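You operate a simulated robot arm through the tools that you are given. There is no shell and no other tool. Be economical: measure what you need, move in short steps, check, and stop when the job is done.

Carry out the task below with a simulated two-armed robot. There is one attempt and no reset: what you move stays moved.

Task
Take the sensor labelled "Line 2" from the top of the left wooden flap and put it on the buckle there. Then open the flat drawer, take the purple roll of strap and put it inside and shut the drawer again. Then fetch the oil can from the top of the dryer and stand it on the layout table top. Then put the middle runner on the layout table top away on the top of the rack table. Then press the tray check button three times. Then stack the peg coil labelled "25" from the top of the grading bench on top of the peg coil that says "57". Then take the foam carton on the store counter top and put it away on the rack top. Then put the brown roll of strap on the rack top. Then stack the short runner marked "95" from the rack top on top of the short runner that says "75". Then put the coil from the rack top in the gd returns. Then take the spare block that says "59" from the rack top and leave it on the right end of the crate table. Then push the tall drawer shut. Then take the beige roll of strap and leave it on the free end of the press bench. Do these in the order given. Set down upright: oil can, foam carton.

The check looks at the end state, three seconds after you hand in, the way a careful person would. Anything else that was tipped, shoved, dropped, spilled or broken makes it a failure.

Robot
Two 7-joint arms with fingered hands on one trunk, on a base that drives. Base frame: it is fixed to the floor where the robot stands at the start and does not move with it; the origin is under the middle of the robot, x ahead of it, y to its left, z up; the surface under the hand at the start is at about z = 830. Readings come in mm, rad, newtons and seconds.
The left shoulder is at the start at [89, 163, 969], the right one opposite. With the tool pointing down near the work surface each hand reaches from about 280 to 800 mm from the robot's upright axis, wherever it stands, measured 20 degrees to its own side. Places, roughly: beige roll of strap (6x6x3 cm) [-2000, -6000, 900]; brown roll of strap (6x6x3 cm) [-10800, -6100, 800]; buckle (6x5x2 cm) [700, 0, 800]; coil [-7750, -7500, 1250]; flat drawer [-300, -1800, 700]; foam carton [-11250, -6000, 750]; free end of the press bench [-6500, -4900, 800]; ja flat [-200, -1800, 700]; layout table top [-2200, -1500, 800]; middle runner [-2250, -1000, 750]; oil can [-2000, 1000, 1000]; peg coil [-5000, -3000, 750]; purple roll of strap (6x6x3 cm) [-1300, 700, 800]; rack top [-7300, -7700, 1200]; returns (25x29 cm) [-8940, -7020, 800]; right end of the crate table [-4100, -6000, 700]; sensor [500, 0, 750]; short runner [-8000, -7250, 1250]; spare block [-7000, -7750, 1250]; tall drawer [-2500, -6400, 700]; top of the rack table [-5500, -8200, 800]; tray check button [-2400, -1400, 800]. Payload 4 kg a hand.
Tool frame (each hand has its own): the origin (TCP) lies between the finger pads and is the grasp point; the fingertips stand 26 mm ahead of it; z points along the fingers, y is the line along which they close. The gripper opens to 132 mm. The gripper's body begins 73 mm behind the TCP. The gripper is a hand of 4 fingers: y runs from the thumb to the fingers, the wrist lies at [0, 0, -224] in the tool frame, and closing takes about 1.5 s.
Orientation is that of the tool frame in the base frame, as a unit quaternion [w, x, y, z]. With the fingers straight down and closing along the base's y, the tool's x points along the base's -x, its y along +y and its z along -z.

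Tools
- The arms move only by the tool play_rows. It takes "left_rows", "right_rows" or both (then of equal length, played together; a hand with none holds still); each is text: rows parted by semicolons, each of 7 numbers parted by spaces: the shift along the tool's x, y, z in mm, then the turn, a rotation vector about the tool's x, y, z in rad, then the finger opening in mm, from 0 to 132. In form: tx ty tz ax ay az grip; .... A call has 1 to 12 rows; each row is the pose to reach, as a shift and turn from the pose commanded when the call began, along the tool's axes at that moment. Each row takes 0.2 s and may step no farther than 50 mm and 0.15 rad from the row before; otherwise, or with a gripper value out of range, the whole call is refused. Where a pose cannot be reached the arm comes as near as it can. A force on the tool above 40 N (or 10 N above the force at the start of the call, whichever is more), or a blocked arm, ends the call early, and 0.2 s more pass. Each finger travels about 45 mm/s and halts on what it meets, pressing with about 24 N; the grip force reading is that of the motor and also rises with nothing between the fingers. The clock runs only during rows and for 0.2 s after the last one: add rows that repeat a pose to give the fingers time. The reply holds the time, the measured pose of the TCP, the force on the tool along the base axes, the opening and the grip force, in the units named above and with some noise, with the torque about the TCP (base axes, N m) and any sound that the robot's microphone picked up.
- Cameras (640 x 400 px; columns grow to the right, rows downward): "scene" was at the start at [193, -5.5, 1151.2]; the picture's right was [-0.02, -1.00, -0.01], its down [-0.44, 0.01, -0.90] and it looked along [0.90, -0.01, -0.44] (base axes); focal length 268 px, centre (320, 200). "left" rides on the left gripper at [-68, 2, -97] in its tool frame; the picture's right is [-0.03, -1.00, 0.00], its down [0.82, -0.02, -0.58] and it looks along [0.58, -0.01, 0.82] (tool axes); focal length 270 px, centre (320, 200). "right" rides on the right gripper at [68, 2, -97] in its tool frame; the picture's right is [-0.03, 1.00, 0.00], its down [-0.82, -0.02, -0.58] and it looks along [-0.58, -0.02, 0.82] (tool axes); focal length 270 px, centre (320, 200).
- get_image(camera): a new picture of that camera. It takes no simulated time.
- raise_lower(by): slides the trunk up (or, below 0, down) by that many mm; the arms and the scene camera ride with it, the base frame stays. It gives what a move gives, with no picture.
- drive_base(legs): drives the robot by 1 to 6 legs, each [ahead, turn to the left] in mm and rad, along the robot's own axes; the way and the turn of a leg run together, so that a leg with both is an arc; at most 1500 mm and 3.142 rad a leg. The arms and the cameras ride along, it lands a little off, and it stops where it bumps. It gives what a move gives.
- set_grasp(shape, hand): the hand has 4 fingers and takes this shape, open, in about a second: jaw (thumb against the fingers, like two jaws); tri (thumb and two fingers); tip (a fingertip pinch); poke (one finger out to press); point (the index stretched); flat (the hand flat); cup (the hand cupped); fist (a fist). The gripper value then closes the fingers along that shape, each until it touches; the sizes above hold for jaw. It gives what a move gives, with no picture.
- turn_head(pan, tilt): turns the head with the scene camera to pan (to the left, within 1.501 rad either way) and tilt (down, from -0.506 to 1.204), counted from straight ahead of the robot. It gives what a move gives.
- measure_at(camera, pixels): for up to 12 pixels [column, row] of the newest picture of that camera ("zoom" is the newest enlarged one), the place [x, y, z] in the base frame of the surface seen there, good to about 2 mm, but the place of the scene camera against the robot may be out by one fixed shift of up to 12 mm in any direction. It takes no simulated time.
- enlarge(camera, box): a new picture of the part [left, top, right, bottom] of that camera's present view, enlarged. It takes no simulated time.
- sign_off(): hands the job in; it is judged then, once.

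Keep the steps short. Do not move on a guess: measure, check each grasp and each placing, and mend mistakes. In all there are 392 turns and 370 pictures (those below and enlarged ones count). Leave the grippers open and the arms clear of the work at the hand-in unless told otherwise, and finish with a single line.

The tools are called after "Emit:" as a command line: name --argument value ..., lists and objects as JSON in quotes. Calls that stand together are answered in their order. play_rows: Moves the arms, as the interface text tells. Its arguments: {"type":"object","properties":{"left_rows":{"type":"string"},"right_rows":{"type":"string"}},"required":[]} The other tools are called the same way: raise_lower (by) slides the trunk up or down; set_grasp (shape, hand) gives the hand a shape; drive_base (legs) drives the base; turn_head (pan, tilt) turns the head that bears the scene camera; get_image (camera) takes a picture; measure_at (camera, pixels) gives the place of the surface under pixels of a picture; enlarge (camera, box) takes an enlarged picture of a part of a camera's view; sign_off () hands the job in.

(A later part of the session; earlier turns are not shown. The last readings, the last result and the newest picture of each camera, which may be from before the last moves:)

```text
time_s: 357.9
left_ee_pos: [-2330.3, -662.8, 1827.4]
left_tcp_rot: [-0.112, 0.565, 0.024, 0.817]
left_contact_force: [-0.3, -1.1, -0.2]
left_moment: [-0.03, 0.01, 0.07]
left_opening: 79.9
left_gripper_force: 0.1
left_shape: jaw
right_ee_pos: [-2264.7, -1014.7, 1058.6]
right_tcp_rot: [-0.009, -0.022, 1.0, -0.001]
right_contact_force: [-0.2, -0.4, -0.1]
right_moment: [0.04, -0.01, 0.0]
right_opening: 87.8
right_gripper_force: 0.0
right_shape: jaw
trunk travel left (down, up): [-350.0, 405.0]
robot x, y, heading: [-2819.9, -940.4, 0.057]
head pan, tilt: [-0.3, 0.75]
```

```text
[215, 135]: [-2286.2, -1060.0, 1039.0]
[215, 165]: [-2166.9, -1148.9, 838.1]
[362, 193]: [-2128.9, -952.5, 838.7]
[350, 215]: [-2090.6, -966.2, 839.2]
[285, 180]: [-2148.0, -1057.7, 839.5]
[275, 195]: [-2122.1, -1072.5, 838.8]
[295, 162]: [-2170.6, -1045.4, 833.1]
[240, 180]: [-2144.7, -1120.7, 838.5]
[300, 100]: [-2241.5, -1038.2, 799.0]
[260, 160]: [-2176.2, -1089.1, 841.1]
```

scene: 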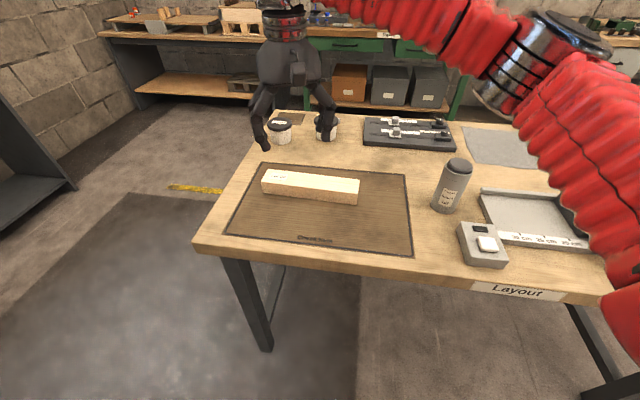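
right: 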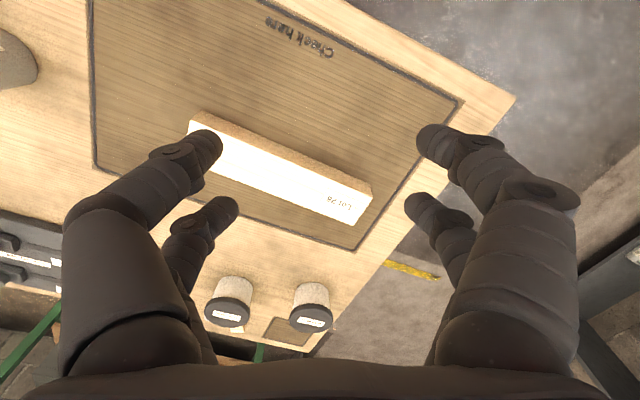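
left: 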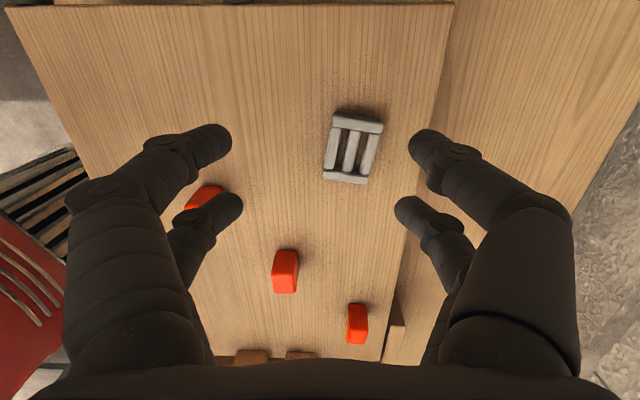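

Runner: centre (−2150,−1057), about 42 wide, 210 long, z 798–838. I'll turn the hand −1.115 rad across it and lower partway.

Emit:
play_rows --right_rows "-14 -6 0 0 0 -0.14 88; -28 -12 0 0 0 -0.28 85; -42 -18 0 0 0 -0.42 80; -56 -24 0 0 0 -0.56 80; -70 -30 0 0 0 -0.7 80; -84 -36 0 0 0 -0.84 80; -98 -42 0 0 0 -0.98 80; -113 -47 0 0 0 -1.115 80; -113 -47 45 0 0 -1.115 80; -113 -47 90 0 0 -1.115 80; -113 -47 130 0 0 -1.115 80; -113 -47 130 0 0 -1.115 80"

Emit:
get_image --camera "right"

```text
time_s: 360.5
left_ee_pos: [-2330.2, -656.9, 1826.5]
left_tcp_rot: [-0.112, 0.564, 0.026, 0.818]
left_contact_force: [-1.0, -0.6, -0.1]
left_moment: [-0.01, -0.01, -0.03]
left_opening: 80.0
left_gripper_force: 0.0
left_shape: jaw
right_ee_pos: [-2150.8, -1053.7, 927.6]
right_tcp_rot: [-0.008, -0.548, 0.836, 0.002]
right_contact_force: [0.4, 0.6, 0.1]
right_moment: [-0.03, -0.05, 0.01]
right_opening: 80.6
right_gripper_force: 0.0
right_shape: jaw
trunk travel left (down, up): [-350.0, 405.0]
robot x, y, heading: [-2820.8, -940.1, 0.062]
head pan, tilt: [-0.3, 0.75]
```

```text
223 pictures are left
```

right: 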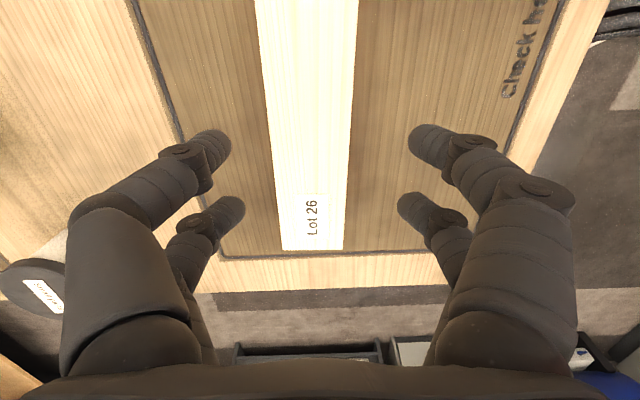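

Aligned over "Lot 26". I'll go down 93 mm and close.

Emit:
play_rows --right_rows "0 0 40 0 0 0 80; 0 0 75 0 0 0 75; 0 0 92 0 0 0 70; 0 0 92 0 0 0 60; 0 0 92 0 0 0 45; 0 0 92 0 0 0 30; 0 0 92 0 0 0 20; 0 0 92 0 0 0 20; 0 0 70 0 0 0 20; 0 0 40 0 0 0 20; 0 0 0 0 0 0 20; 0 0 -40 0 0 0 20"

Emit:
get_image --camera "scene"

Emit:
get_image --camera "right"

```text
time_s: 363.1
left_ee_pos: [-2330.1, -656.3, 1826.3]
left_tcp_rot: [-0.112, 0.565, 0.026, 0.817]
left_contact_force: [-1.0, 1.0, 0.0]
left_moment: [0.0, 0.01, 0.02]
left_opening: 80.1
left_gripper_force: 0.1
left_shape: jaw
right_ee_pos: [-2150.0, -1052.6, 965.8]
right_tcp_rot: [-0.01, -0.549, 0.836, 0.003]
right_contact_force: [0.3, -0.2, -2.8]
right_moment: [-0.01, 0.04, 0.02]
right_opening: 55.7
right_gripper_force: 24.3
right_shape: jaw
trunk travel left (down, up): [-350.0, 405.0]
robot x, y, heading: [-2817.9, -937.0, 0.059]
head pan, tilt: [-0.3, 0.75]
```

```text
222 pictures are left
```

scene: 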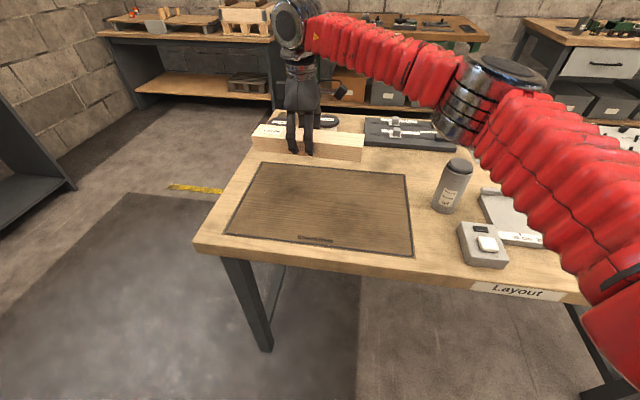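

```text
221 pictures are left
```

right: 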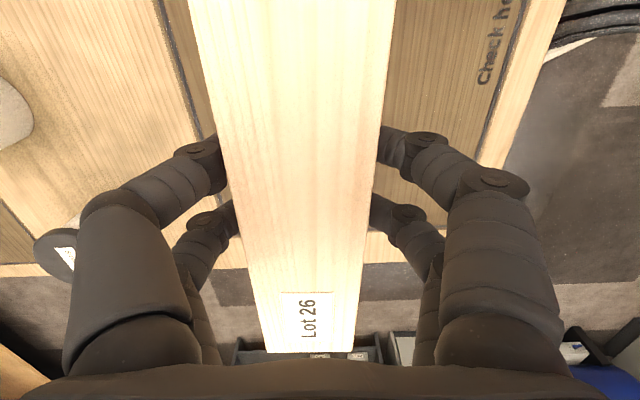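

Runner lifted level. I'll draw it in, then turn to drive along the aisle toward the rack table.

Emit:
play_rows --right_rows "0 0 -20 0 0 0 20; 20 40 -40 0 0 0 20; 40 80 -55 0 0 0 20; 60 120 -60 0 0 0 20; 80 160 -60 0 0 0 20; 104 204 -60 0 0 0 20; 104 204 -60 0 0 0 20"

Emit:
drive_base --legs '[[-150, 0]]'

Emit:
drive_base --legs '[[0, -0.55]]'

Emit:
drive_base --legs '[[0, -0.55]]'

Emit:
drive_base --legs '[[0, -0.55]]'

Emit:
turn_head --pan -0.2 --tilt 0.25

Emit:
get_image --camera "scene"

```text
refused: row 6 steps farther than a row can; nothing moved
```

```text
time_s: 364.4
left_ee_pos: [-2482.7, -665.7, 1827.3]
left_tcp_rot: [-0.112, 0.564, 0.026, 0.818]
left_contact_force: [-0.6, 0.2, 0.2]
left_moment: [-0.01, 0.02, 0.01]
left_opening: 80.3
left_gripper_force: 0.0
left_shape: jaw
right_ee_pos: [-2301.2, -1061.5, 967.1]
right_tcp_rot: [-0.007, -0.548, 0.836, 0.002]
right_contact_force: [-0.3, -0.3, -1.8]
right_moment: [0.03, -0.02, 0.01]
right_opening: 55.8
right_gripper_force: 24.1
right_shape: jaw
trunk travel left (down, up): [-350.0, 405.0]
robot x, y, heading: [-2969.1, -949.4, 0.058]
head pan, tilt: [-0.3, 0.75]
```

```text
time_s: 366.5
left_ee_pos: [-2408.4, -961.7, 1827.6]
left_tcp_rot: [0.112, 0.551, -0.127, 0.817]
left_contact_force: [0.2, 0.3, -0.3]
left_moment: [0.01, -0.01, 0.01]
left_opening: 80.3
left_gripper_force: 0.0
left_shape: jaw
right_ee_pos: [-2459.8, -1392.3, 967.4]
right_tcp_rot: [-0.008, -0.301, 0.953, 0.006]
right_contact_force: [-0.8, -0.3, -2.5]
right_moment: [0.0, 0.07, -0.02]
right_opening: 55.8
right_gripper_force: 24.2
right_shape: jaw
trunk travel left (down, up): [-350.0, 405.0]
robot x, y, heading: [-2955.5, -915.4, -0.482]
head pan, tilt: [-0.3, 0.75]
```

```text
time_s: 368.7
left_ee_pos: [-2514.2, -1240.6, 1827.7]
left_tcp_rot: [0.332, 0.495, -0.273, 0.756]
left_contact_force: [-0.8, 0.4, 0.3]
left_moment: [0.04, 0.01, 0.02]
left_opening: 80.0
left_gripper_force: 0.1
left_shape: jaw
right_ee_pos: [-2784.7, -1581.5, 966.4]
right_tcp_rot: [-0.005, -0.03, 0.999, 0.009]
right_contact_force: [-0.3, -0.2, -3.4]
right_moment: [0.03, -0.04, 0.02]
right_opening: 55.4
right_gripper_force: 24.0
right_shape: jaw
trunk travel left (down, up): [-350.0, 405.0]
robot x, y, heading: [-2924.2, -899.7, -1.036]
head pan, tilt: [-0.3, 0.75]
```

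```text
time_s: 370.7
left_ee_pos: [-2736.9, -1400.6, 1829.7]
left_tcp_rot: [0.514, 0.407, -0.389, 0.647]
left_contact_force: [-0.6, -0.5, -0.3]
left_moment: [-0.01, 0.01, 0.06]
left_opening: 80.0
left_gripper_force: 0.1
left_shape: jaw
right_ee_pos: [-3140.5, -1565.4, 966.0]
right_tcp_rot: [-0.003, 0.227, 0.974, 0.009]
right_contact_force: [-1.0, -1.2, -3.1]
right_moment: [0.03, -0.05, 0.03]
right_opening: 54.9
right_gripper_force: 24.5
right_shape: jaw
trunk travel left (down, up): [-350.0, 405.0]
robot x, y, heading: [-2899.8, -902.1, -1.561]
head pan, tilt: [-0.3, 0.75]
stopped in leg 1: the robot was blocked; the commanded pose is now the measured one
```

```text
time_s: 371.6
left_ee_pos: [-2731.8, -1399.1, 1830.1]
left_tcp_rot: [0.515, 0.409, -0.388, 0.646]
left_contact_force: [0.3, 0.3, 0.1]
left_moment: [-0.04, 0.01, -0.02]
left_opening: 79.9
left_gripper_force: 0.2
left_shape: jaw
right_ee_pos: [-3136.8, -1564.6, 968.7]
right_tcp_rot: [-0.002, 0.226, 0.974, 0.008]
right_contact_force: [-0.7, -0.4, -3.2]
right_moment: [0.0, -0.02, 0.0]
right_opening: 55.1
right_gripper_force: 24.2
right_shape: jaw
trunk travel left (down, up): [-350.0, 405.0]
robot x, y, heading: [-2895.0, -902.2, -1.558]
head pan, tilt: [-0.201, 0.25]
```

```text
220 pictures are left
```

scene: 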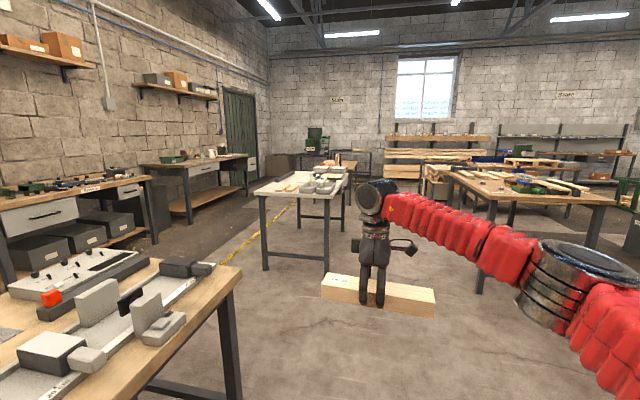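

The retract was refused (step too long), so I'll redo it now in smaller steps, and measure the aisle ahead.

Emit:
play_rows --right_rows "13 26 -15 0 0 0 20; 26 52 -30 0 0 0 20; 39 78 -45 0 0 0 20; 52 103 -60 0 0 0 20; 65 129 -70 0 0 0 20; 78 154 -80 0 0 0 20; 91 180 -80 0 0 0 20; 104 205 -80 0 0 0 20; 104 205 -80 0 0 0 20"

Emit:
measure_at --camera "scene" --pixels '[[330, 262], [345, 205], [480, 290], [450, 178], [510, 225], [400, 210], [430, 148], [235, 395], [240, 272], [370, 185], [600, 200], [500, 165]]'

Emit:
get_image --camera "scene"

```text
time_s: 373.6
left_ee_pos: [-2732.4, -1399.4, 1829.7]
left_tcp_rot: [0.515, 0.408, -0.388, 0.646]
left_contact_force: [-0.1, 0.0, 0.0]
left_moment: [-0.01, -0.03, -0.02]
left_opening: 80.1
left_gripper_force: 0.0
left_shape: jaw
right_ee_pos: [-3140.7, -1336.5, 1051.1]
right_tcp_rot: [-0.003, 0.225, 0.974, 0.009]
right_contact_force: [0.1, -0.1, -2.3]
right_moment: [0.03, 0.0, 0.04]
right_opening: 55.1
right_gripper_force: 24.1
right_shape: jaw
trunk travel left (down, up): [-350.0, 405.0]
robot x, y, heading: [-2892.7, -898.1, -1.558]
head pan, tilt: [-0.201, 0.25]
```

```text
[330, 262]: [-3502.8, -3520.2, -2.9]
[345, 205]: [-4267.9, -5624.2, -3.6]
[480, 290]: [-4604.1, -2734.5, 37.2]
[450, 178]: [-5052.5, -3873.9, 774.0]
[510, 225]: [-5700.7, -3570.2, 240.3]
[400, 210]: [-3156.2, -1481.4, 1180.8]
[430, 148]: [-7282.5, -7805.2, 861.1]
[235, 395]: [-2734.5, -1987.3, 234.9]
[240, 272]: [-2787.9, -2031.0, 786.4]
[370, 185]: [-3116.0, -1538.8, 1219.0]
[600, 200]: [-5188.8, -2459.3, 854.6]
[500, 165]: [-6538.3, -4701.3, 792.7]
```

```text
219 pictures are left
```

scene: 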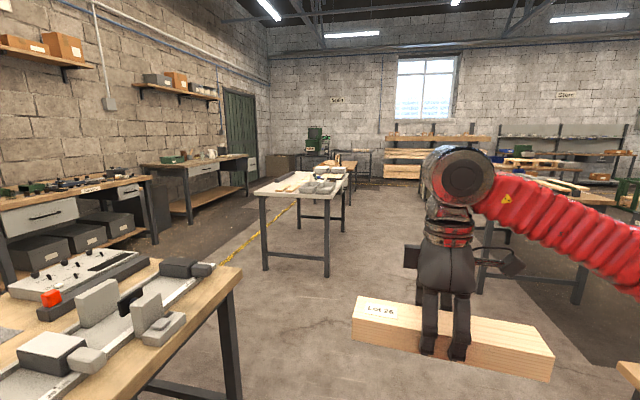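

The corridor is about 1.3 m wide between the white table and the bench on the right. I'll drive down its middle.

Emit:
drive_base --legs '[[0, -0.45]]'

Emit:
drive_base --legs '[[1450, 0]]'

Emit:
drive_base --legs '[[1300, 0]]'

Emit:
get_image --camera "scene"

```text
time_s: 375.2
left_ee_pos: [-2902.7, -1423.8, 1828.4]
left_tcp_rot: [0.619, 0.336, -0.447, 0.551]
left_contact_force: [-0.5, -0.6, -0.2]
left_moment: [0.0, 0.0, 0.04]
left_opening: 80.1
left_gripper_force: 0.1
left_shape: jaw
right_ee_pos: [-3270.3, -1230.9, 1052.4]
right_tcp_rot: [-0.003, 0.387, 0.922, 0.009]
right_contact_force: [-0.4, 0.9, -2.4]
right_moment: [0.01, -0.08, 0.02]
right_opening: 55.1
right_gripper_force: 24.3
right_shape: jaw
trunk travel left (down, up): [-350.0, 405.0]
robot x, y, heading: [-2876.8, -904.5, -1.905]
head pan, tilt: [-0.201, 0.25]
stopped in leg 1: the robot was blocked; the commanded pose is now the measured one
```

```text
time_s: 382.6
left_ee_pos: [-3376.6, -2819.2, 1830.0]
left_tcp_rot: [0.619, 0.338, -0.448, 0.55]
left_contact_force: [-0.5, 0.0, -0.4]
left_moment: [-0.03, -0.01, 0.03]
left_opening: 79.8
left_gripper_force: 0.0
left_shape: jaw
right_ee_pos: [-3747.2, -2628.0, 1053.1]
right_tcp_rot: [-0.002, 0.385, 0.923, 0.009]
right_contact_force: [0.2, -0.1, -2.7]
right_moment: [-0.02, -0.05, 0.0]
right_opening: 54.8
right_gripper_force: 24.2
right_shape: jaw
trunk travel left (down, up): [-350.0, 405.0]
robot x, y, heading: [-3352.8, -2299.7, -1.902]
head pan, tilt: [-0.201, 0.25]
```

```text
time_s: 389.3
left_ee_pos: [-3794.4, -4068.5, 1828.9]
left_tcp_rot: [0.616, 0.34, -0.445, 0.554]
left_contact_force: [0.3, -0.2, 0.1]
left_moment: [0.01, 0.0, 0.01]
left_opening: 79.9
left_gripper_force: 0.0
left_shape: jaw
right_ee_pos: [-4164.9, -3879.1, 1054.6]
right_tcp_rot: [-0.002, 0.382, 0.924, 0.009]
right_contact_force: [0.1, -0.7, -3.5]
right_moment: [0.02, -0.04, 0.01]
right_opening: 54.9
right_gripper_force: 24.0
right_shape: jaw
trunk travel left (down, up): [-350.0, 405.0]
robot x, y, heading: [-3779.4, -3550.7, -1.891]
head pan, tilt: [-0.201, 0.25]
```

```text
218 pictures are left
```

scene: 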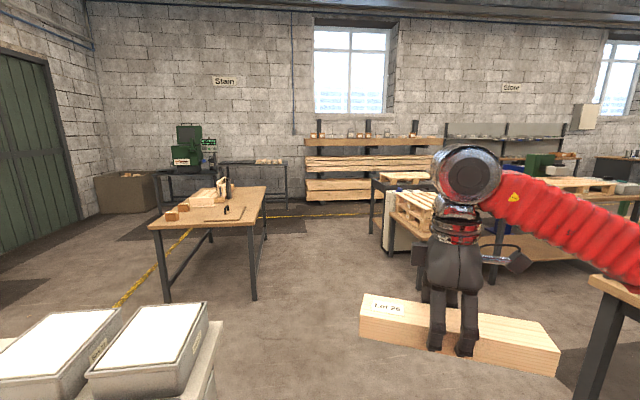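

The metal table by the far wall at (255,165) should be the rack table. I'll measure it and the gap ahead.

Emit:
measure_at --camera "scene" --pixels '[[250, 162], [225, 163], [285, 163], [270, 160], [253, 298], [266, 238], [385, 250], [372, 228], [400, 195], [262, 195], [330, 134], [290, 205]]'

Emit:
enlarge --camera "scene" --box '[140, 100, 460, 300]'

```text
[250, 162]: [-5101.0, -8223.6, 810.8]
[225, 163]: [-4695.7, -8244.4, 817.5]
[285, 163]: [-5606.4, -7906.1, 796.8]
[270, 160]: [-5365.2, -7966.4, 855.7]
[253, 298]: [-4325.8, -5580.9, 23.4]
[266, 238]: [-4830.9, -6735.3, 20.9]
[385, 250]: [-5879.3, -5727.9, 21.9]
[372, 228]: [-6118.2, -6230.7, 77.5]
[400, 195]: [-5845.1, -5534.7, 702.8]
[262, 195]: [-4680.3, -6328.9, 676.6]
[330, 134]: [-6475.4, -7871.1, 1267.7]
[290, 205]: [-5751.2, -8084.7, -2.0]
```

```text
2.00 times, centred on (300, 200) of scene
```

zoom: 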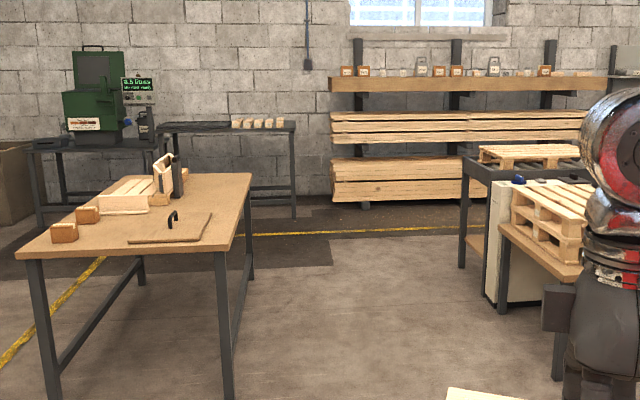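

Route found: between the block table and the pallets. Driving on.

Emit:
drive_base --legs '[[0, -0.174]]'

Emit:
drive_base --legs '[[1450, 0]]'

Emit:
drive_base --legs '[[1450, 0]]'

Emit:
drive_base --legs '[[400, 0]]'

Emit:
turn_head --pan 0.25 --tilt 0.35

Emit:
get_image --camera "scene"

```text
time_s: 390.4
left_ee_pos: [-3883.8, -4054.5, 1829.0]
left_tcp_rot: [0.663, 0.3, -0.473, 0.497]
left_contact_force: [0.7, -0.6, -0.5]
left_moment: [0.0, -0.01, 0.02]
left_opening: 79.9
left_gripper_force: 0.0
left_shape: jaw
right_ee_pos: [-4218.2, -3806.0, 1054.6]
right_tcp_rot: [-0.002, 0.462, 0.887, 0.008]
right_contact_force: [-0.5, -0.7, -2.6]
right_moment: [-0.01, 0.02, 0.0]
right_opening: 54.7
right_gripper_force: 24.4
right_shape: jaw
trunk travel left (down, up): [-350.0, 405.0]
robot x, y, heading: [-3768.2, -3552.1, -2.069]
head pan, tilt: [-0.201, 0.25]
```

```text
time_s: 397.7
left_ee_pos: [-4554.7, -5328.6, 1828.8]
left_tcp_rot: [0.659, 0.303, -0.471, 0.502]
left_contact_force: [0.2, 0.2, -0.5]
left_moment: [0.03, 0.0, 0.02]
left_opening: 80.0
left_gripper_force: 0.1
left_shape: jaw
right_ee_pos: [-4892.0, -5083.5, 1054.3]
right_tcp_rot: [-0.001, 0.455, 0.89, 0.008]
right_contact_force: [-0.9, 0.1, -3.1]
right_moment: [-0.03, -0.02, 0.01]
right_opening: 55.1
right_gripper_force: 24.8
right_shape: jaw
trunk travel left (down, up): [-350.0, 405.0]
robot x, y, heading: [-4447.8, -4823.6, -2.049]
head pan, tilt: [-0.201, 0.25]
```

```text
time_s: 405.0
left_ee_pos: [-5232.0, -6607.5, 1829.1]
left_tcp_rot: [0.661, 0.301, -0.472, 0.5]
left_contact_force: [1.2, 0.7, 0.1]
left_moment: [-0.01, 0.03, 0.02]
left_opening: 80.0
left_gripper_force: 0.0
left_shape: jaw
right_ee_pos: [-5568.0, -6360.2, 1055.4]
right_tcp_rot: [-0.002, 0.456, 0.89, 0.008]
right_contact_force: [0.5, -0.1, -2.6]
right_moment: [0.01, -0.04, -0.02]
right_opening: 54.6
right_gripper_force: 23.7
right_shape: jaw
trunk travel left (down, up): [-350.0, 405.0]
robot x, y, heading: [-5124.0, -6101.6, -2.057]
head pan, tilt: [-0.201, 0.25]
```

```text
time_s: 407.6
left_ee_pos: [-5421.0, -6964.4, 1828.3]
left_tcp_rot: [0.66, 0.302, -0.471, 0.501]
left_contact_force: [-0.3, 0.5, 0.0]
left_moment: [-0.02, 0.02, -0.01]
left_opening: 80.0
left_gripper_force: 0.0
left_shape: jaw
right_ee_pos: [-5756.5, -6718.9, 1054.8]
right_tcp_rot: [-0.001, 0.456, 0.89, 0.008]
right_contact_force: [0.7, -0.9, -2.7]
right_moment: [0.04, -0.01, 0.01]
right_opening: 54.8
right_gripper_force: 24.1
right_shape: jaw
trunk travel left (down, up): [-350.0, 405.0]
robot x, y, heading: [-5311.3, -6464.0, -2.06]
head pan, tilt: [-0.201, 0.25]
```

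```text
time_s: 408.5
left_ee_pos: [-5419.5, -6962.8, 1830.3]
left_tcp_rot: [0.66, 0.302, -0.471, 0.501]
left_contact_force: [-0.1, -0.1, -0.2]
left_moment: [0.0, -0.02, -0.02]
left_opening: 79.7
left_gripper_force: 0.1
left_shape: jaw
right_ee_pos: [-5755.5, -6719.9, 1055.8]
right_tcp_rot: [-0.002, 0.455, 0.89, 0.008]
right_contact_force: [-0.6, -0.6, -2.3]
right_moment: [0.01, -0.01, -0.02]
right_opening: 55.0
right_gripper_force: 23.9
right_shape: jaw
trunk travel left (down, up): [-350.0, 405.0]
robot x, y, heading: [-5311.7, -6464.6, -2.056]
head pan, tilt: [0.25, 0.351]
```

```text
216 pictures are left
```

scene: 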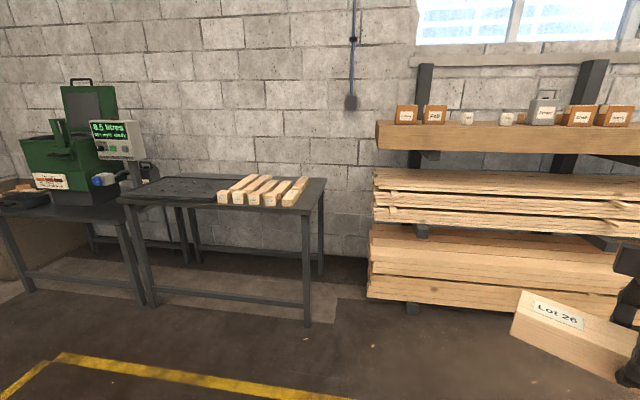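

The rack table: dark surface left, wooden strips on the right. I'll enlarge and measure free space.

Emit:
enlarge --camera "scene" --box '[100, 140, 340, 260]'

Emit:
measure_at --camera "scene" --pixels '[[135, 200], [165, 195], [200, 190], [160, 185], [215, 200], [240, 195], [295, 205], [315, 190], [305, 183], [122, 205], [320, 210], [190, 200]]'

```text
2.67 times, centred on (220, 200) of scene
```

zoom: 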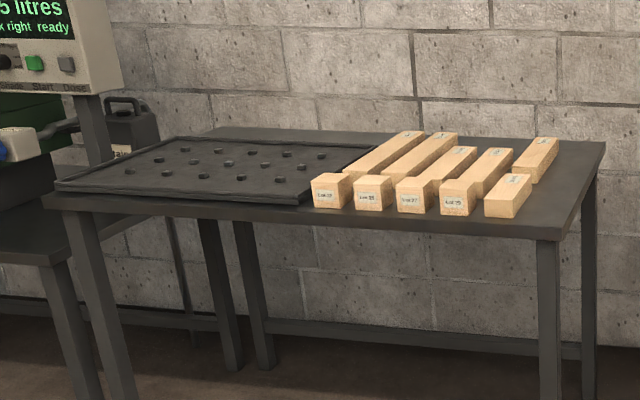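

```text
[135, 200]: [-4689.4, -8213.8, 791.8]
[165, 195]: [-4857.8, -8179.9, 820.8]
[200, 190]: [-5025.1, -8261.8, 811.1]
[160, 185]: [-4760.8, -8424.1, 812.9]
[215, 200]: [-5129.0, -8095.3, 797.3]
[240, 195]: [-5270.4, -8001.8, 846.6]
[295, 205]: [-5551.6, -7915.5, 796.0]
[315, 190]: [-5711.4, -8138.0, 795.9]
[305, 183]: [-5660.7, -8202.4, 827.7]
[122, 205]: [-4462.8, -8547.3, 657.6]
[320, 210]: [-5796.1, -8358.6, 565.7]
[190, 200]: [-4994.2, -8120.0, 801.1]
```

I'll drive up in front of the free right-hand strip of the rack table.

Emit:
drive_base --legs '[[0, 0.55]]'

Emit:
drive_base --legs '[[1000, 0]]'

Emit:
drive_base --legs '[[0, -0.46]]'

Emit:
turn_head --pan -0.2 --tilt 0.6

Emit:
get_image --camera "scene"

```text
time_s: 409.9
left_ee_pos: [-5292.5, -6974.2, 1830.2]
left_tcp_rot: [0.593, 0.359, -0.43, 0.578]
left_contact_force: [-0.2, -0.5, 0.0]
left_moment: [0.01, -0.01, 0.0]
left_opening: 80.0
left_gripper_force: 0.1
left_shape: jaw
right_ee_pos: [-5681.1, -6820.2, 1057.7]
right_tcp_rot: [-0.003, 0.34, 0.94, 0.009]
right_contact_force: [0.5, -0.8, -1.9]
right_moment: [0.01, -0.03, 0.01]
right_opening: 54.7
right_gripper_force: 24.2
right_shape: jaw
trunk travel left (down, up): [-350.0, 405.0]
robot x, y, heading: [-5326.4, -6458.3, -1.808]
head pan, tilt: [0.25, 0.351]
stopped in leg 1: the robot was blocked; the commanded pose is now the measured one
```

```text
time_s: 415.0
left_ee_pos: [-5533.6, -7925.2, 1829.9]
left_tcp_rot: [0.595, 0.356, -0.432, 0.576]
left_contact_force: [0.1, -0.8, 0.7]
left_moment: [0.0, 0.0, 0.01]
left_opening: 80.1
left_gripper_force: 0.0
left_shape: jaw
right_ee_pos: [-5919.8, -7767.7, 1058.0]
right_tcp_rot: [-0.002, 0.346, 0.938, 0.01]
right_contact_force: [0.5, -1.0, -2.5]
right_moment: [0.02, 0.0, -0.02]
right_opening: 54.9
right_gripper_force: 23.7
right_shape: jaw
trunk travel left (down, up): [-350.0, 405.0]
robot x, y, heading: [-5556.3, -7408.2, -1.821]
head pan, tilt: [0.25, 0.351]
```

```text
time_s: 417.3
left_ee_pos: [-5766.1, -7872.5, 1828.2]
left_tcp_rot: [0.714, 0.245, -0.503, 0.421]
left_contact_force: [-1.2, 0.8, 1.1]
left_moment: [0.04, 0.03, 0.07]
left_opening: 79.9
left_gripper_force: 0.1
left_shape: jaw
right_ee_pos: [-6040.8, -7561.6, 1058.7]
right_tcp_rot: [0.001, 0.553, 0.833, 0.009]
right_contact_force: [-0.3, 0.4, -3.0]
right_moment: [-0.02, -0.05, -0.02]
right_opening: 54.8
right_gripper_force: 24.2
right_shape: jaw
trunk travel left (down, up): [-350.0, 405.0]
robot x, y, heading: [-5533.5, -7420.3, -2.287]
head pan, tilt: [0.25, 0.351]
stopped in leg 1: the robot was blocked; the commanded pose is now the measured one
```

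```text
time_s: 418.2
left_ee_pos: [-5764.4, -7877.3, 1826.7]
left_tcp_rot: [0.714, 0.246, -0.503, 0.421]
left_contact_force: [0.0, 0.3, -0.9]
left_moment: [0.0, -0.01, -0.02]
left_opening: 80.0
left_gripper_force: 0.0
left_shape: jaw
right_ee_pos: [-6041.4, -7561.1, 1059.4]
right_tcp_rot: [0.0, 0.554, 0.833, 0.009]
right_contact_force: [0.4, 0.2, -3.0]
right_moment: [-0.03, -0.01, 0.0]
right_opening: 54.8
right_gripper_force: 24.3
right_shape: jaw
trunk travel left (down, up): [-350.0, 405.0]
robot x, y, heading: [-5532.6, -7425.3, -2.286]
head pan, tilt: [-0.201, 0.6]
```

```text
214 pictures are left
```

scene: 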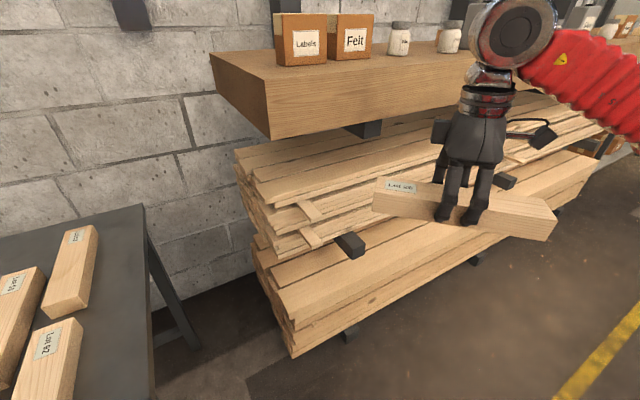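

My first turn fell short, so I'm a bit right of plan. I'll turn left 0.8 rad so the strip is within the right hand's range.

Emit:
drive_base --legs '[[0, 0.41]]'

Emit:
drive_base --legs '[[0, 0.41]]'

Emit:
turn_head --pan -0.3 --tilt 0.7

Emit:
get_image --camera "scene"

```text
time_s: 420.0
left_ee_pos: [-5564.1, -7931.4, 1828.9]
left_tcp_rot: [0.611, 0.346, -0.444, 0.556]
left_contact_force: [-0.1, -0.7, -0.3]
left_moment: [-0.01, 0.0, 0.0]
left_opening: 79.7
left_gripper_force: 0.1
left_shape: jaw
right_ee_pos: [-5941.2, -7752.4, 1058.4]
right_tcp_rot: [-0.001, 0.373, 0.928, 0.009]
right_contact_force: [-0.3, -0.2, -2.9]
right_moment: [0.02, -0.01, -0.01]
right_opening: 54.4
right_gripper_force: 24.1
right_shape: jaw
trunk travel left (down, up): [-350.0, 405.0]
robot x, y, heading: [-5554.3, -7412.7, -1.876]
head pan, tilt: [-0.201, 0.6]
```

```text
time_s: 421.7
left_ee_pos: [-5357.6, -7887.7, 1831.0]
left_tcp_rot: [0.485, 0.432, -0.366, 0.667]
left_contact_force: [-1.0, -0.7, -0.4]
left_moment: [0.0, 0.02, -0.01]
left_opening: 80.1
left_gripper_force: 0.0
left_shape: jaw
right_ee_pos: [-5775.4, -7873.6, 1058.9]
right_tcp_rot: [-0.004, 0.176, 0.984, 0.008]
right_contact_force: [0.4, 0.0, -2.1]
right_moment: [0.02, -0.02, 0.01]
right_opening: 54.4
right_gripper_force: 24.4
right_shape: jaw
trunk travel left (down, up): [-350.0, 405.0]
robot x, y, heading: [-5575.0, -7413.7, -1.461]
head pan, tilt: [-0.201, 0.6]
```

```text
time_s: 422.4
left_ee_pos: [-5355.5, -7889.1, 1831.9]
left_tcp_rot: [0.485, 0.431, -0.365, 0.668]
left_contact_force: [0.3, -0.5, -0.6]
left_moment: [0.0, -0.02, 0.0]
left_opening: 80.1
left_gripper_force: 0.0
left_shape: jaw
right_ee_pos: [-5776.5, -7873.1, 1059.8]
right_tcp_rot: [-0.004, 0.176, 0.984, 0.008]
right_contact_force: [0.6, -0.4, -3.0]
right_moment: [0.02, -0.03, 0.05]
right_opening: 54.4
right_gripper_force: 23.6
right_shape: jaw
trunk travel left (down, up): [-350.0, 405.0]
robot x, y, heading: [-5581.1, -7414.5, -1.46]
head pan, tilt: [-0.3, 0.7]
```

```text
213 pictures are left
```

scene: 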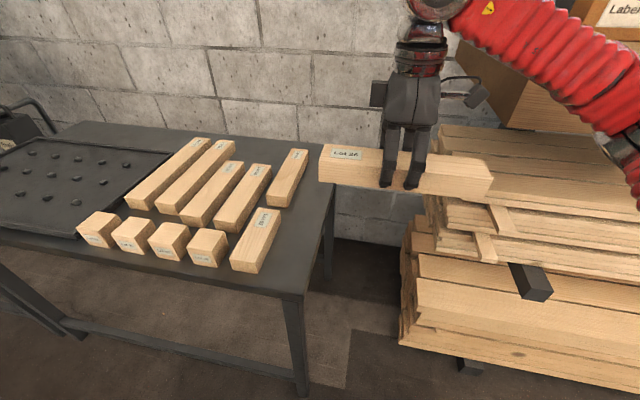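

Clear view. I'll measure the strip between the rightmost pieces and the table edge.

Emit:
measure_at --camera "scene" --pixels '[[281, 213], [258, 270], [308, 155], [290, 205], [330, 190], [322, 220], [310, 260], [300, 290], [334, 165], [300, 240], [312, 200], [285, 280]]'

```text
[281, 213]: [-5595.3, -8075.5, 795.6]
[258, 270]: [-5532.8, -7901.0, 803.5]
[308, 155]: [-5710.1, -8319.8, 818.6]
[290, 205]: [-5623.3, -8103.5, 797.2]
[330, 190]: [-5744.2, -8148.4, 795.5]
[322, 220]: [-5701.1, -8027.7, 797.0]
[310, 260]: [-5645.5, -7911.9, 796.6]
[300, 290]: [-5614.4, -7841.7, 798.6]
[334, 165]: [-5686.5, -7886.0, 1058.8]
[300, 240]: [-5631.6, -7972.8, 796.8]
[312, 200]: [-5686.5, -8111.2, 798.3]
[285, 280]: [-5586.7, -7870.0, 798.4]
```

Free strip is 94 mm wide (n −2053 to −2147). I'll bring the runner over it at n −2100, turned parallel to the edge.

Emit:
play_rows --right_rows "-17.5 -3.6 0 0 0 0.146 20; -35 -7.3 0 0 0 0.293 20; -52.5 -11 0 0 0 0.439 20; -70 -14.5 0 0 0 0.585 20; -87.5 -18 0 0 0 0.732 20; -105 -22 0 0 0 0.878 20; -122.5 -25.5 0 0 0 1.024 20; -140 -29 0 0 0 1.171 20; -157.5 -33 0 0 0 1.317 20; -175 -36.5 0 0 0 1.463 20; -192.6 -40 0 0 0 1.61 20; -192.6 -40 0 0 0 1.61 20"

Emit:
get_image --camera "scene"

Emit:
get_image --camera "right"

```text
time_s: 425.0
left_ee_pos: [-5361.2, -7895.7, 1829.4]
left_tcp_rot: [0.484, 0.431, -0.368, 0.667]
left_contact_force: [0.5, -0.2, -0.7]
left_moment: [-0.05, -0.01, 0.08]
left_opening: 80.0
left_gripper_force: 0.0
left_shape: jaw
right_ee_pos: [-5611.7, -7979.0, 1054.9]
right_tcp_rot: [-0.009, 0.832, 0.554, 0.004]
right_contact_force: [-0.7, -0.9, -3.3]
right_moment: [-0.01, -0.08, 0.0]
right_opening: 54.8
right_gripper_force: 24.4
right_shape: jaw
trunk travel left (down, up): [-350.0, 405.0]
robot x, y, heading: [-5576.7, -7414.4, -1.465]
head pan, tilt: [-0.3, 0.7]
```

```text
212 pictures are left
```

scene: 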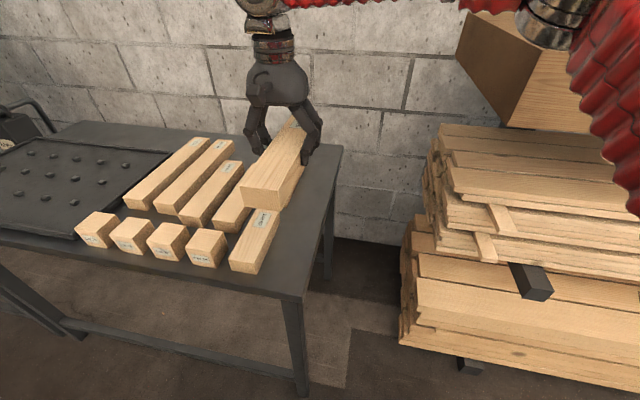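

```text
211 pictures are left
```

right: 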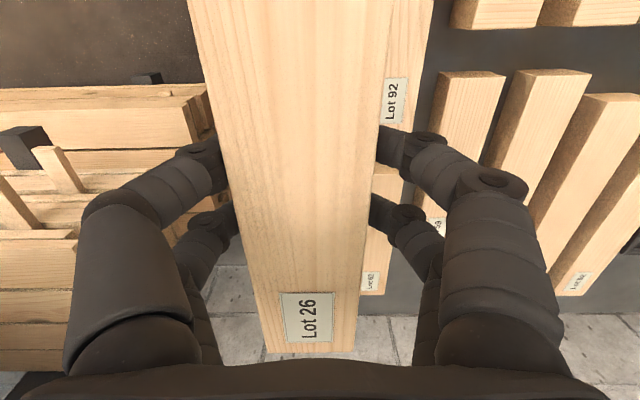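

Parallel and over the strip. I'll lower to 14 mm above and check clearance.

Emit:
play_rows --right_rows "0 0 45 0 0 0 20; 0 0 90 0 0 0 20; 0 0 135 0 0 0 20; 0 0 165 0 0 0 20; 0 0 185 0 0 0 20; 0 0 200 0 0 0 20; 0 0 206 0 0 0 20; 0 0 206 0 0 0 20"

Emit:
get_image --camera "scene"

Emit:
get_image --camera "right"

```text
time_s: 426.8
left_ee_pos: [-5357.6, -7887.6, 1832.3]
left_tcp_rot: [0.485, 0.431, -0.365, 0.668]
left_contact_force: [-0.8, 0.1, -0.8]
left_moment: [0.01, 0.0, -0.05]
left_opening: 79.9
left_gripper_force: 0.1
left_shape: jaw
right_ee_pos: [-5610.5, -7976.4, 852.1]
right_tcp_rot: [-0.009, 0.832, 0.555, 0.004]
right_contact_force: [0.6, 0.7, -2.9]
right_moment: [-0.03, -0.03, -0.04]
right_opening: 54.4
right_gripper_force: 24.1
right_shape: jaw
trunk travel left (down, up): [-350.0, 405.0]
robot x, y, heading: [-5578.4, -7413.4, -1.465]
head pan, tilt: [-0.3, 0.7]
```

```text
210 pictures are left
```

scene: 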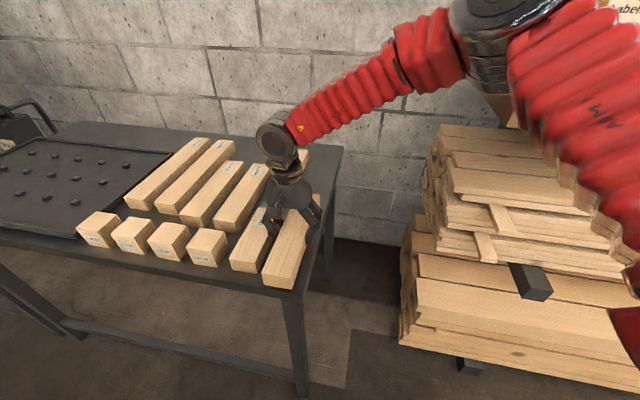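

```text
209 pictures are left
```

right: 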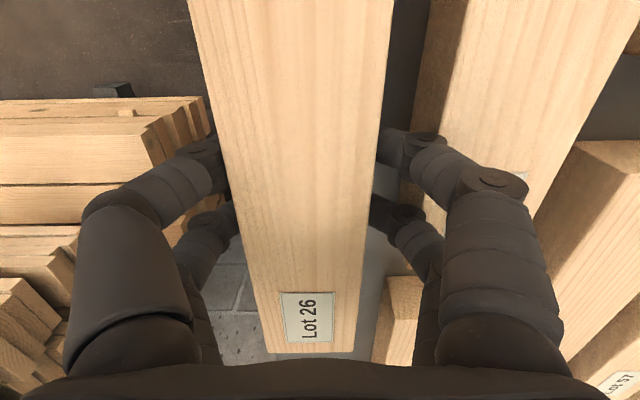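

It fits, but the front end is near the table's front edge. I'll lift 25 mm, shift 50 mm deeper and 8 mm outward, then set it down.

Emit:
play_rows --right_rows "0 0 -25 0 0 0 20; -25 -4 -25 0 0 0 20; -50 -8 -25 0 0 0 20; -50 -8 -10 0 0 0 20; -50 -8 5 0 0 0 20; -50 -8 12 0 0 0 20; -50 -8 16 0 0 0 20; -50 -8 18 0 0 0 20; -50 -8 18 0 0 0 20"

Emit:
get_image --camera "right"

```text
time_s: 428.8
left_ee_pos: [-5357.6, -7887.4, 1832.2]
left_tcp_rot: [0.486, 0.43, -0.365, 0.668]
left_contact_force: [0.6, -0.2, 0.2]
left_moment: [0.01, -0.02, -0.01]
left_opening: 79.7
left_gripper_force: 0.0
left_shape: jaw
right_ee_pos: [-5635.6, -8017.0, 833.9]
right_tcp_rot: [-0.007, 0.832, 0.555, 0.003]
right_contact_force: [-1.3, -0.6, 7.1]
right_moment: [0.02, -0.22, 0.05]
right_opening: 54.7
right_gripper_force: 23.8
right_shape: jaw
trunk travel left (down, up): [-350.0, 405.0]
robot x, y, heading: [-5578.8, -7417.4, -1.465]
head pan, tilt: [-0.3, 0.7]
```

```text
208 pictures are left
```

right: 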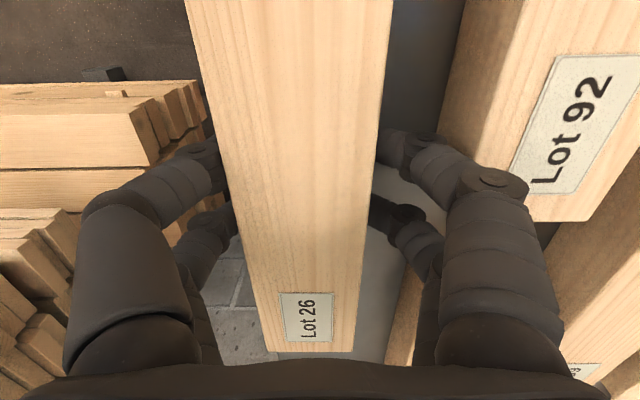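

It's down. I'll open modestly and rise straight up.

Emit:
play_rows --right_rows "0 0 0 0 0 0 58; 0 0 0 0 0 0 64; 0 0 0 0 0 0 70; 0 0 0 0 0 0 70; 0 0 -15 0 0 0 70; 0 0 -50 0 0 0 70; 0 0 -95 0 0 0 80; 0 0 -140 0 0 0 88; 0 0 -185 0 0 0 88; 0 0 -220 0 0 0 88"

Emit:
get_image --camera "scene"

```text
time_s: 431.0
left_ee_pos: [-5358.0, -7887.6, 1831.4]
left_tcp_rot: [0.486, 0.43, -0.365, 0.667]
left_contact_force: [0.4, 0.1, 0.4]
left_moment: [0.01, -0.01, -0.01]
left_opening: 79.9
left_gripper_force: 0.0
left_shape: jaw
right_ee_pos: [-5634.8, -8019.7, 1053.2]
right_tcp_rot: [-0.008, 0.832, 0.554, 0.003]
right_contact_force: [0.7, -0.4, 0.1]
right_moment: [-0.01, -0.03, 0.0]
right_opening: 87.9
right_gripper_force: 0.0
right_shape: jaw
trunk travel left (down, up): [-350.0, 405.0]
robot x, y, heading: [-5581.0, -7413.2, -1.468]
head pan, tilt: [-0.3, 0.7]
```

```text
207 pictures are left
```

scene: 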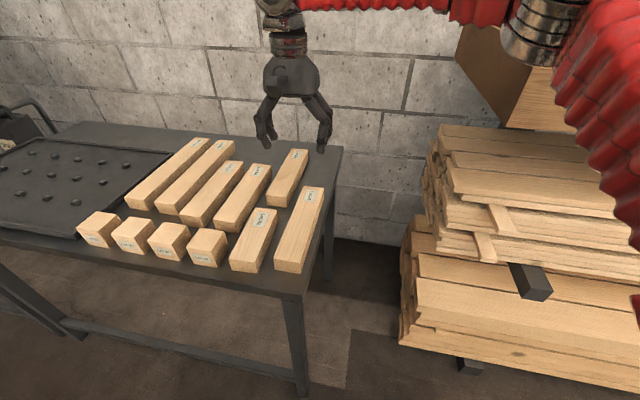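

The runner is put away. I'll tuck the hand in, reverse out, and head back to the layout table for the button.

Emit:
play_rows --right_rows "19 -24 0 0 0 -0.07 88; 38 -48 0 0 0 -0.14 88; 57 -72 0 0 0 -0.21 88; 76 -96 0 0 0 -0.28 88; 95 -120 0 0 0 -0.35 88; 114 -144 0 0 0 -0.42 88; 133 -168 0 0 0 -0.5 88; 133 -168 0 0 0 -0.5 88"

Emit:
drive_base --legs '[[-600, 0]]'

Emit:
drive_base --legs '[[0, 0.56]]'

Emit:
drive_base --legs '[[0, 0.56]]'

Emit:
drive_base --legs '[[0, 0.56]]'

Emit:
drive_base --legs '[[0, 0.56]]'

Emit:
drive_base --legs '[[0, 0.4]]'

```text
time_s: 432.8
left_ee_pos: [-5357.4, -7887.9, 1831.8]
left_tcp_rot: [0.485, 0.431, -0.365, 0.667]
left_contact_force: [-0.7, -1.2, 0.1]
left_moment: [-0.01, 0.03, -0.02]
left_opening: 79.7
left_gripper_force: 0.0
left_shape: jaw
right_ee_pos: [-5740.0, -7833.7, 1055.1]
right_tcp_rot: [-0.007, 0.668, 0.744, 0.004]
right_contact_force: [-0.2, 0.9, 0.6]
right_moment: [-0.02, 0.0, 0.0]
right_opening: 87.8
right_gripper_force: 0.0
right_shape: jaw
trunk travel left (down, up): [-350.0, 405.0]
robot x, y, heading: [-5579.2, -7415.1, -1.461]
head pan, tilt: [-0.3, 0.7]
```

```text
time_s: 436.2
left_ee_pos: [-5422.9, -7289.1, 1831.7]
left_tcp_rot: [0.488, 0.429, -0.366, 0.666]
left_contact_force: [0.5, -0.5, -0.3]
left_moment: [0.03, 0.02, -0.02]
left_opening: 79.9
left_gripper_force: 0.1
left_shape: jaw
right_ee_pos: [-5805.7, -7231.6, 1052.7]
right_tcp_rot: [-0.008, 0.671, 0.742, 0.005]
right_contact_force: [0.5, -0.1, -0.2]
right_moment: [-0.03, -0.02, 0.01]
right_opening: 87.7
right_gripper_force: 0.0
right_shape: jaw
trunk travel left (down, up): [-350.0, 405.0]
robot x, y, heading: [-5643.1, -6810.1, -1.468]
head pan, tilt: [-0.3, 0.7]
```

```text
time_s: 438.4
left_ee_pos: [-5204.6, -7108.4, 1833.8]
left_tcp_rot: [0.287, 0.515, -0.237, 0.772]
left_contact_force: [-1.0, -0.2, -0.9]
left_moment: [-0.02, 0.02, -0.01]
left_opening: 80.0
left_gripper_force: 0.0
left_shape: jaw
right_ee_pos: [-5560.8, -7256.5, 1053.0]
right_tcp_rot: [-0.008, 0.445, 0.896, 0.002]
right_contact_force: [-0.1, 0.1, 1.0]
right_moment: [0.01, 0.01, 0.02]
right_opening: 87.5
right_gripper_force: 0.1
right_shape: jaw
trunk travel left (down, up): [-350.0, 405.0]
robot x, y, heading: [-5665.9, -6832.5, -0.929]
head pan, tilt: [-0.3, 0.7]
```

```text
time_s: 440.5
left_ee_pos: [-5127.6, -6822.8, 1836.9]
left_tcp_rot: [0.064, 0.562, -0.086, 0.82]
left_contact_force: [0.2, 0.0, 0.7]
left_moment: [-0.01, -0.02, 0.03]
left_opening: 80.1
left_gripper_force: 0.0
left_shape: jaw
right_ee_pos: [-5353.3, -7137.6, 1054.1]
right_tcp_rot: [-0.009, 0.182, 0.983, 0.0]
right_contact_force: [-0.8, -0.3, 0.4]
right_moment: [0.04, 0.03, 0.02]
right_opening: 88.0
right_gripper_force: 0.0
right_shape: jaw
trunk travel left (down, up): [-350.0, 405.0]
robot x, y, heading: [-5674.3, -6861.9, -0.376]
head pan, tilt: [-0.3, 0.7]
```

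```text
time_s: 442.6
left_ee_pos: [-5235.3, -6537.9, 1836.5]
left_tcp_rot: [-0.166, 0.565, 0.073, 0.805]
left_contact_force: [-0.3, -0.2, 0.0]
left_moment: [0.0, 0.04, 0.0]
left_opening: 80.0
left_gripper_force: 0.1
left_shape: jaw
right_ee_pos: [-5256.2, -6923.0, 1055.2]
right_tcp_rot: [-0.008, -0.099, 0.995, -0.003]
right_contact_force: [0.1, -0.9, 0.5]
right_moment: [0.0, 0.02, 0.01]
right_opening: 87.7
right_gripper_force: 0.1
right_shape: jaw
trunk travel left (down, up): [-350.0, 405.0]
robot x, y, heading: [-5672.9, -6892.4, 0.19]
head pan, tilt: [-0.3, 0.7]
```

```text
time_s: 444.8
left_ee_pos: [-5490.7, -6356.6, 1837.2]
left_tcp_rot: [-0.384, 0.522, 0.228, 0.727]
left_contact_force: [-0.7, 0.4, -1.2]
left_moment: [0.04, 0.0, -0.02]
left_opening: 79.9
left_gripper_force: 0.1
left_shape: jaw
right_ee_pos: [-5301.3, -6693.7, 1055.9]
right_tcp_rot: [-0.008, -0.372, 0.928, -0.004]
right_contact_force: [0.1, 0.4, 0.1]
right_moment: [-0.01, 0.02, 0.01]
right_opening: 87.8
right_gripper_force: 0.0
right_shape: jaw
trunk travel left (down, up): [-350.0, 405.0]
robot x, y, heading: [-5648.6, -6912.4, 0.746]
head pan, tilt: [-0.3, 0.7]
```

```text
time_s: 446.5
left_ee_pos: [-5718.9, -6338.1, 1837.6]
left_tcp_rot: [-0.521, 0.466, 0.328, 0.635]
left_contact_force: [-0.3, 0.5, -0.5]
left_moment: [-0.01, -0.01, 0.02]
left_opening: 79.9
left_gripper_force: 0.1
left_shape: jaw
right_ee_pos: [-5414.1, -6574.5, 1055.7]
right_tcp_rot: [-0.007, -0.551, 0.834, -0.006]
right_contact_force: [-0.2, 0.1, 0.7]
right_moment: [0.01, 0.01, 0.01]
right_opening: 88.2
right_gripper_force: 0.1
right_shape: jaw
trunk travel left (down, up): [-350.0, 405.0]
robot x, y, heading: [-5626.7, -6921.8, 1.144]
head pan, tilt: [-0.3, 0.7]
```

Heading 1.144 points straight back up the corridor. I'll drive the ~6.5 m in legs.

Emit:
drive_base --legs '[[1450, 0]]'

Emit:
drive_base --legs '[[1450, 0]]'

Emit:
drive_base --legs '[[1450, 0]]'

```text
time_s: 453.9
left_ee_pos: [-5135.6, -5000.0, 1836.6]
left_tcp_rot: [-0.524, 0.465, 0.33, 0.633]
left_contact_force: [0.4, -0.2, -0.7]
left_moment: [-0.02, -0.02, -0.02]
left_opening: 80.0
left_gripper_force: 0.1
left_shape: jaw
right_ee_pos: [-4827.3, -5233.7, 1055.4]
right_tcp_rot: [-0.006, -0.555, 0.832, -0.006]
right_contact_force: [0.2, 0.7, -0.8]
right_moment: [0.01, -0.05, -0.01]
right_opening: 87.7
right_gripper_force: 0.0
right_shape: jaw
trunk travel left (down, up): [-350.0, 405.0]
robot x, y, heading: [-5035.8, -5581.6, 1.16]
head pan, tilt: [-0.3, 0.7]
```

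```text
time_s: 461.3
left_ee_pos: [-4523.1, -3659.8, 1839.4]
left_tcp_rot: [-0.518, 0.467, 0.326, 0.638]
left_contact_force: [-0.4, 0.2, -0.3]
left_moment: [-0.01, 0.01, -0.01]
left_opening: 79.9
left_gripper_force: 0.1
left_shape: jaw
right_ee_pos: [-4220.1, -3898.3, 1055.9]
right_tcp_rot: [-0.006, -0.547, 0.837, -0.006]
right_contact_force: [0.7, -0.4, -0.1]
right_moment: [-0.04, 0.01, 0.01]
right_opening: 88.1
right_gripper_force: 0.2
right_shape: jaw
trunk travel left (down, up): [-350.0, 405.0]
robot x, y, heading: [-4438.0, -4243.7, 1.145]
head pan, tilt: [-0.3, 0.7]
```

```text
time_s: 468.6
left_ee_pos: [-3956.1, -2328.4, 1838.5]
left_tcp_rot: [-0.529, 0.462, 0.335, 0.628]
left_contact_force: [0.5, 0.2, -0.2]
left_moment: [0.02, -0.03, 0.01]
left_opening: 79.9
left_gripper_force: 0.0
left_shape: jaw
right_ee_pos: [-3645.6, -2554.9, 1058.4]
right_tcp_rot: [-0.007, -0.561, 0.827, -0.006]
right_contact_force: [0.6, 0.0, 0.3]
right_moment: [-0.01, -0.01, 0.03]
right_opening: 87.9
right_gripper_force: 0.1
right_shape: jaw
trunk travel left (down, up): [-350.0, 405.0]
robot x, y, heading: [-3851.8, -2907.9, 1.171]
head pan, tilt: [-0.3, 0.7]
```

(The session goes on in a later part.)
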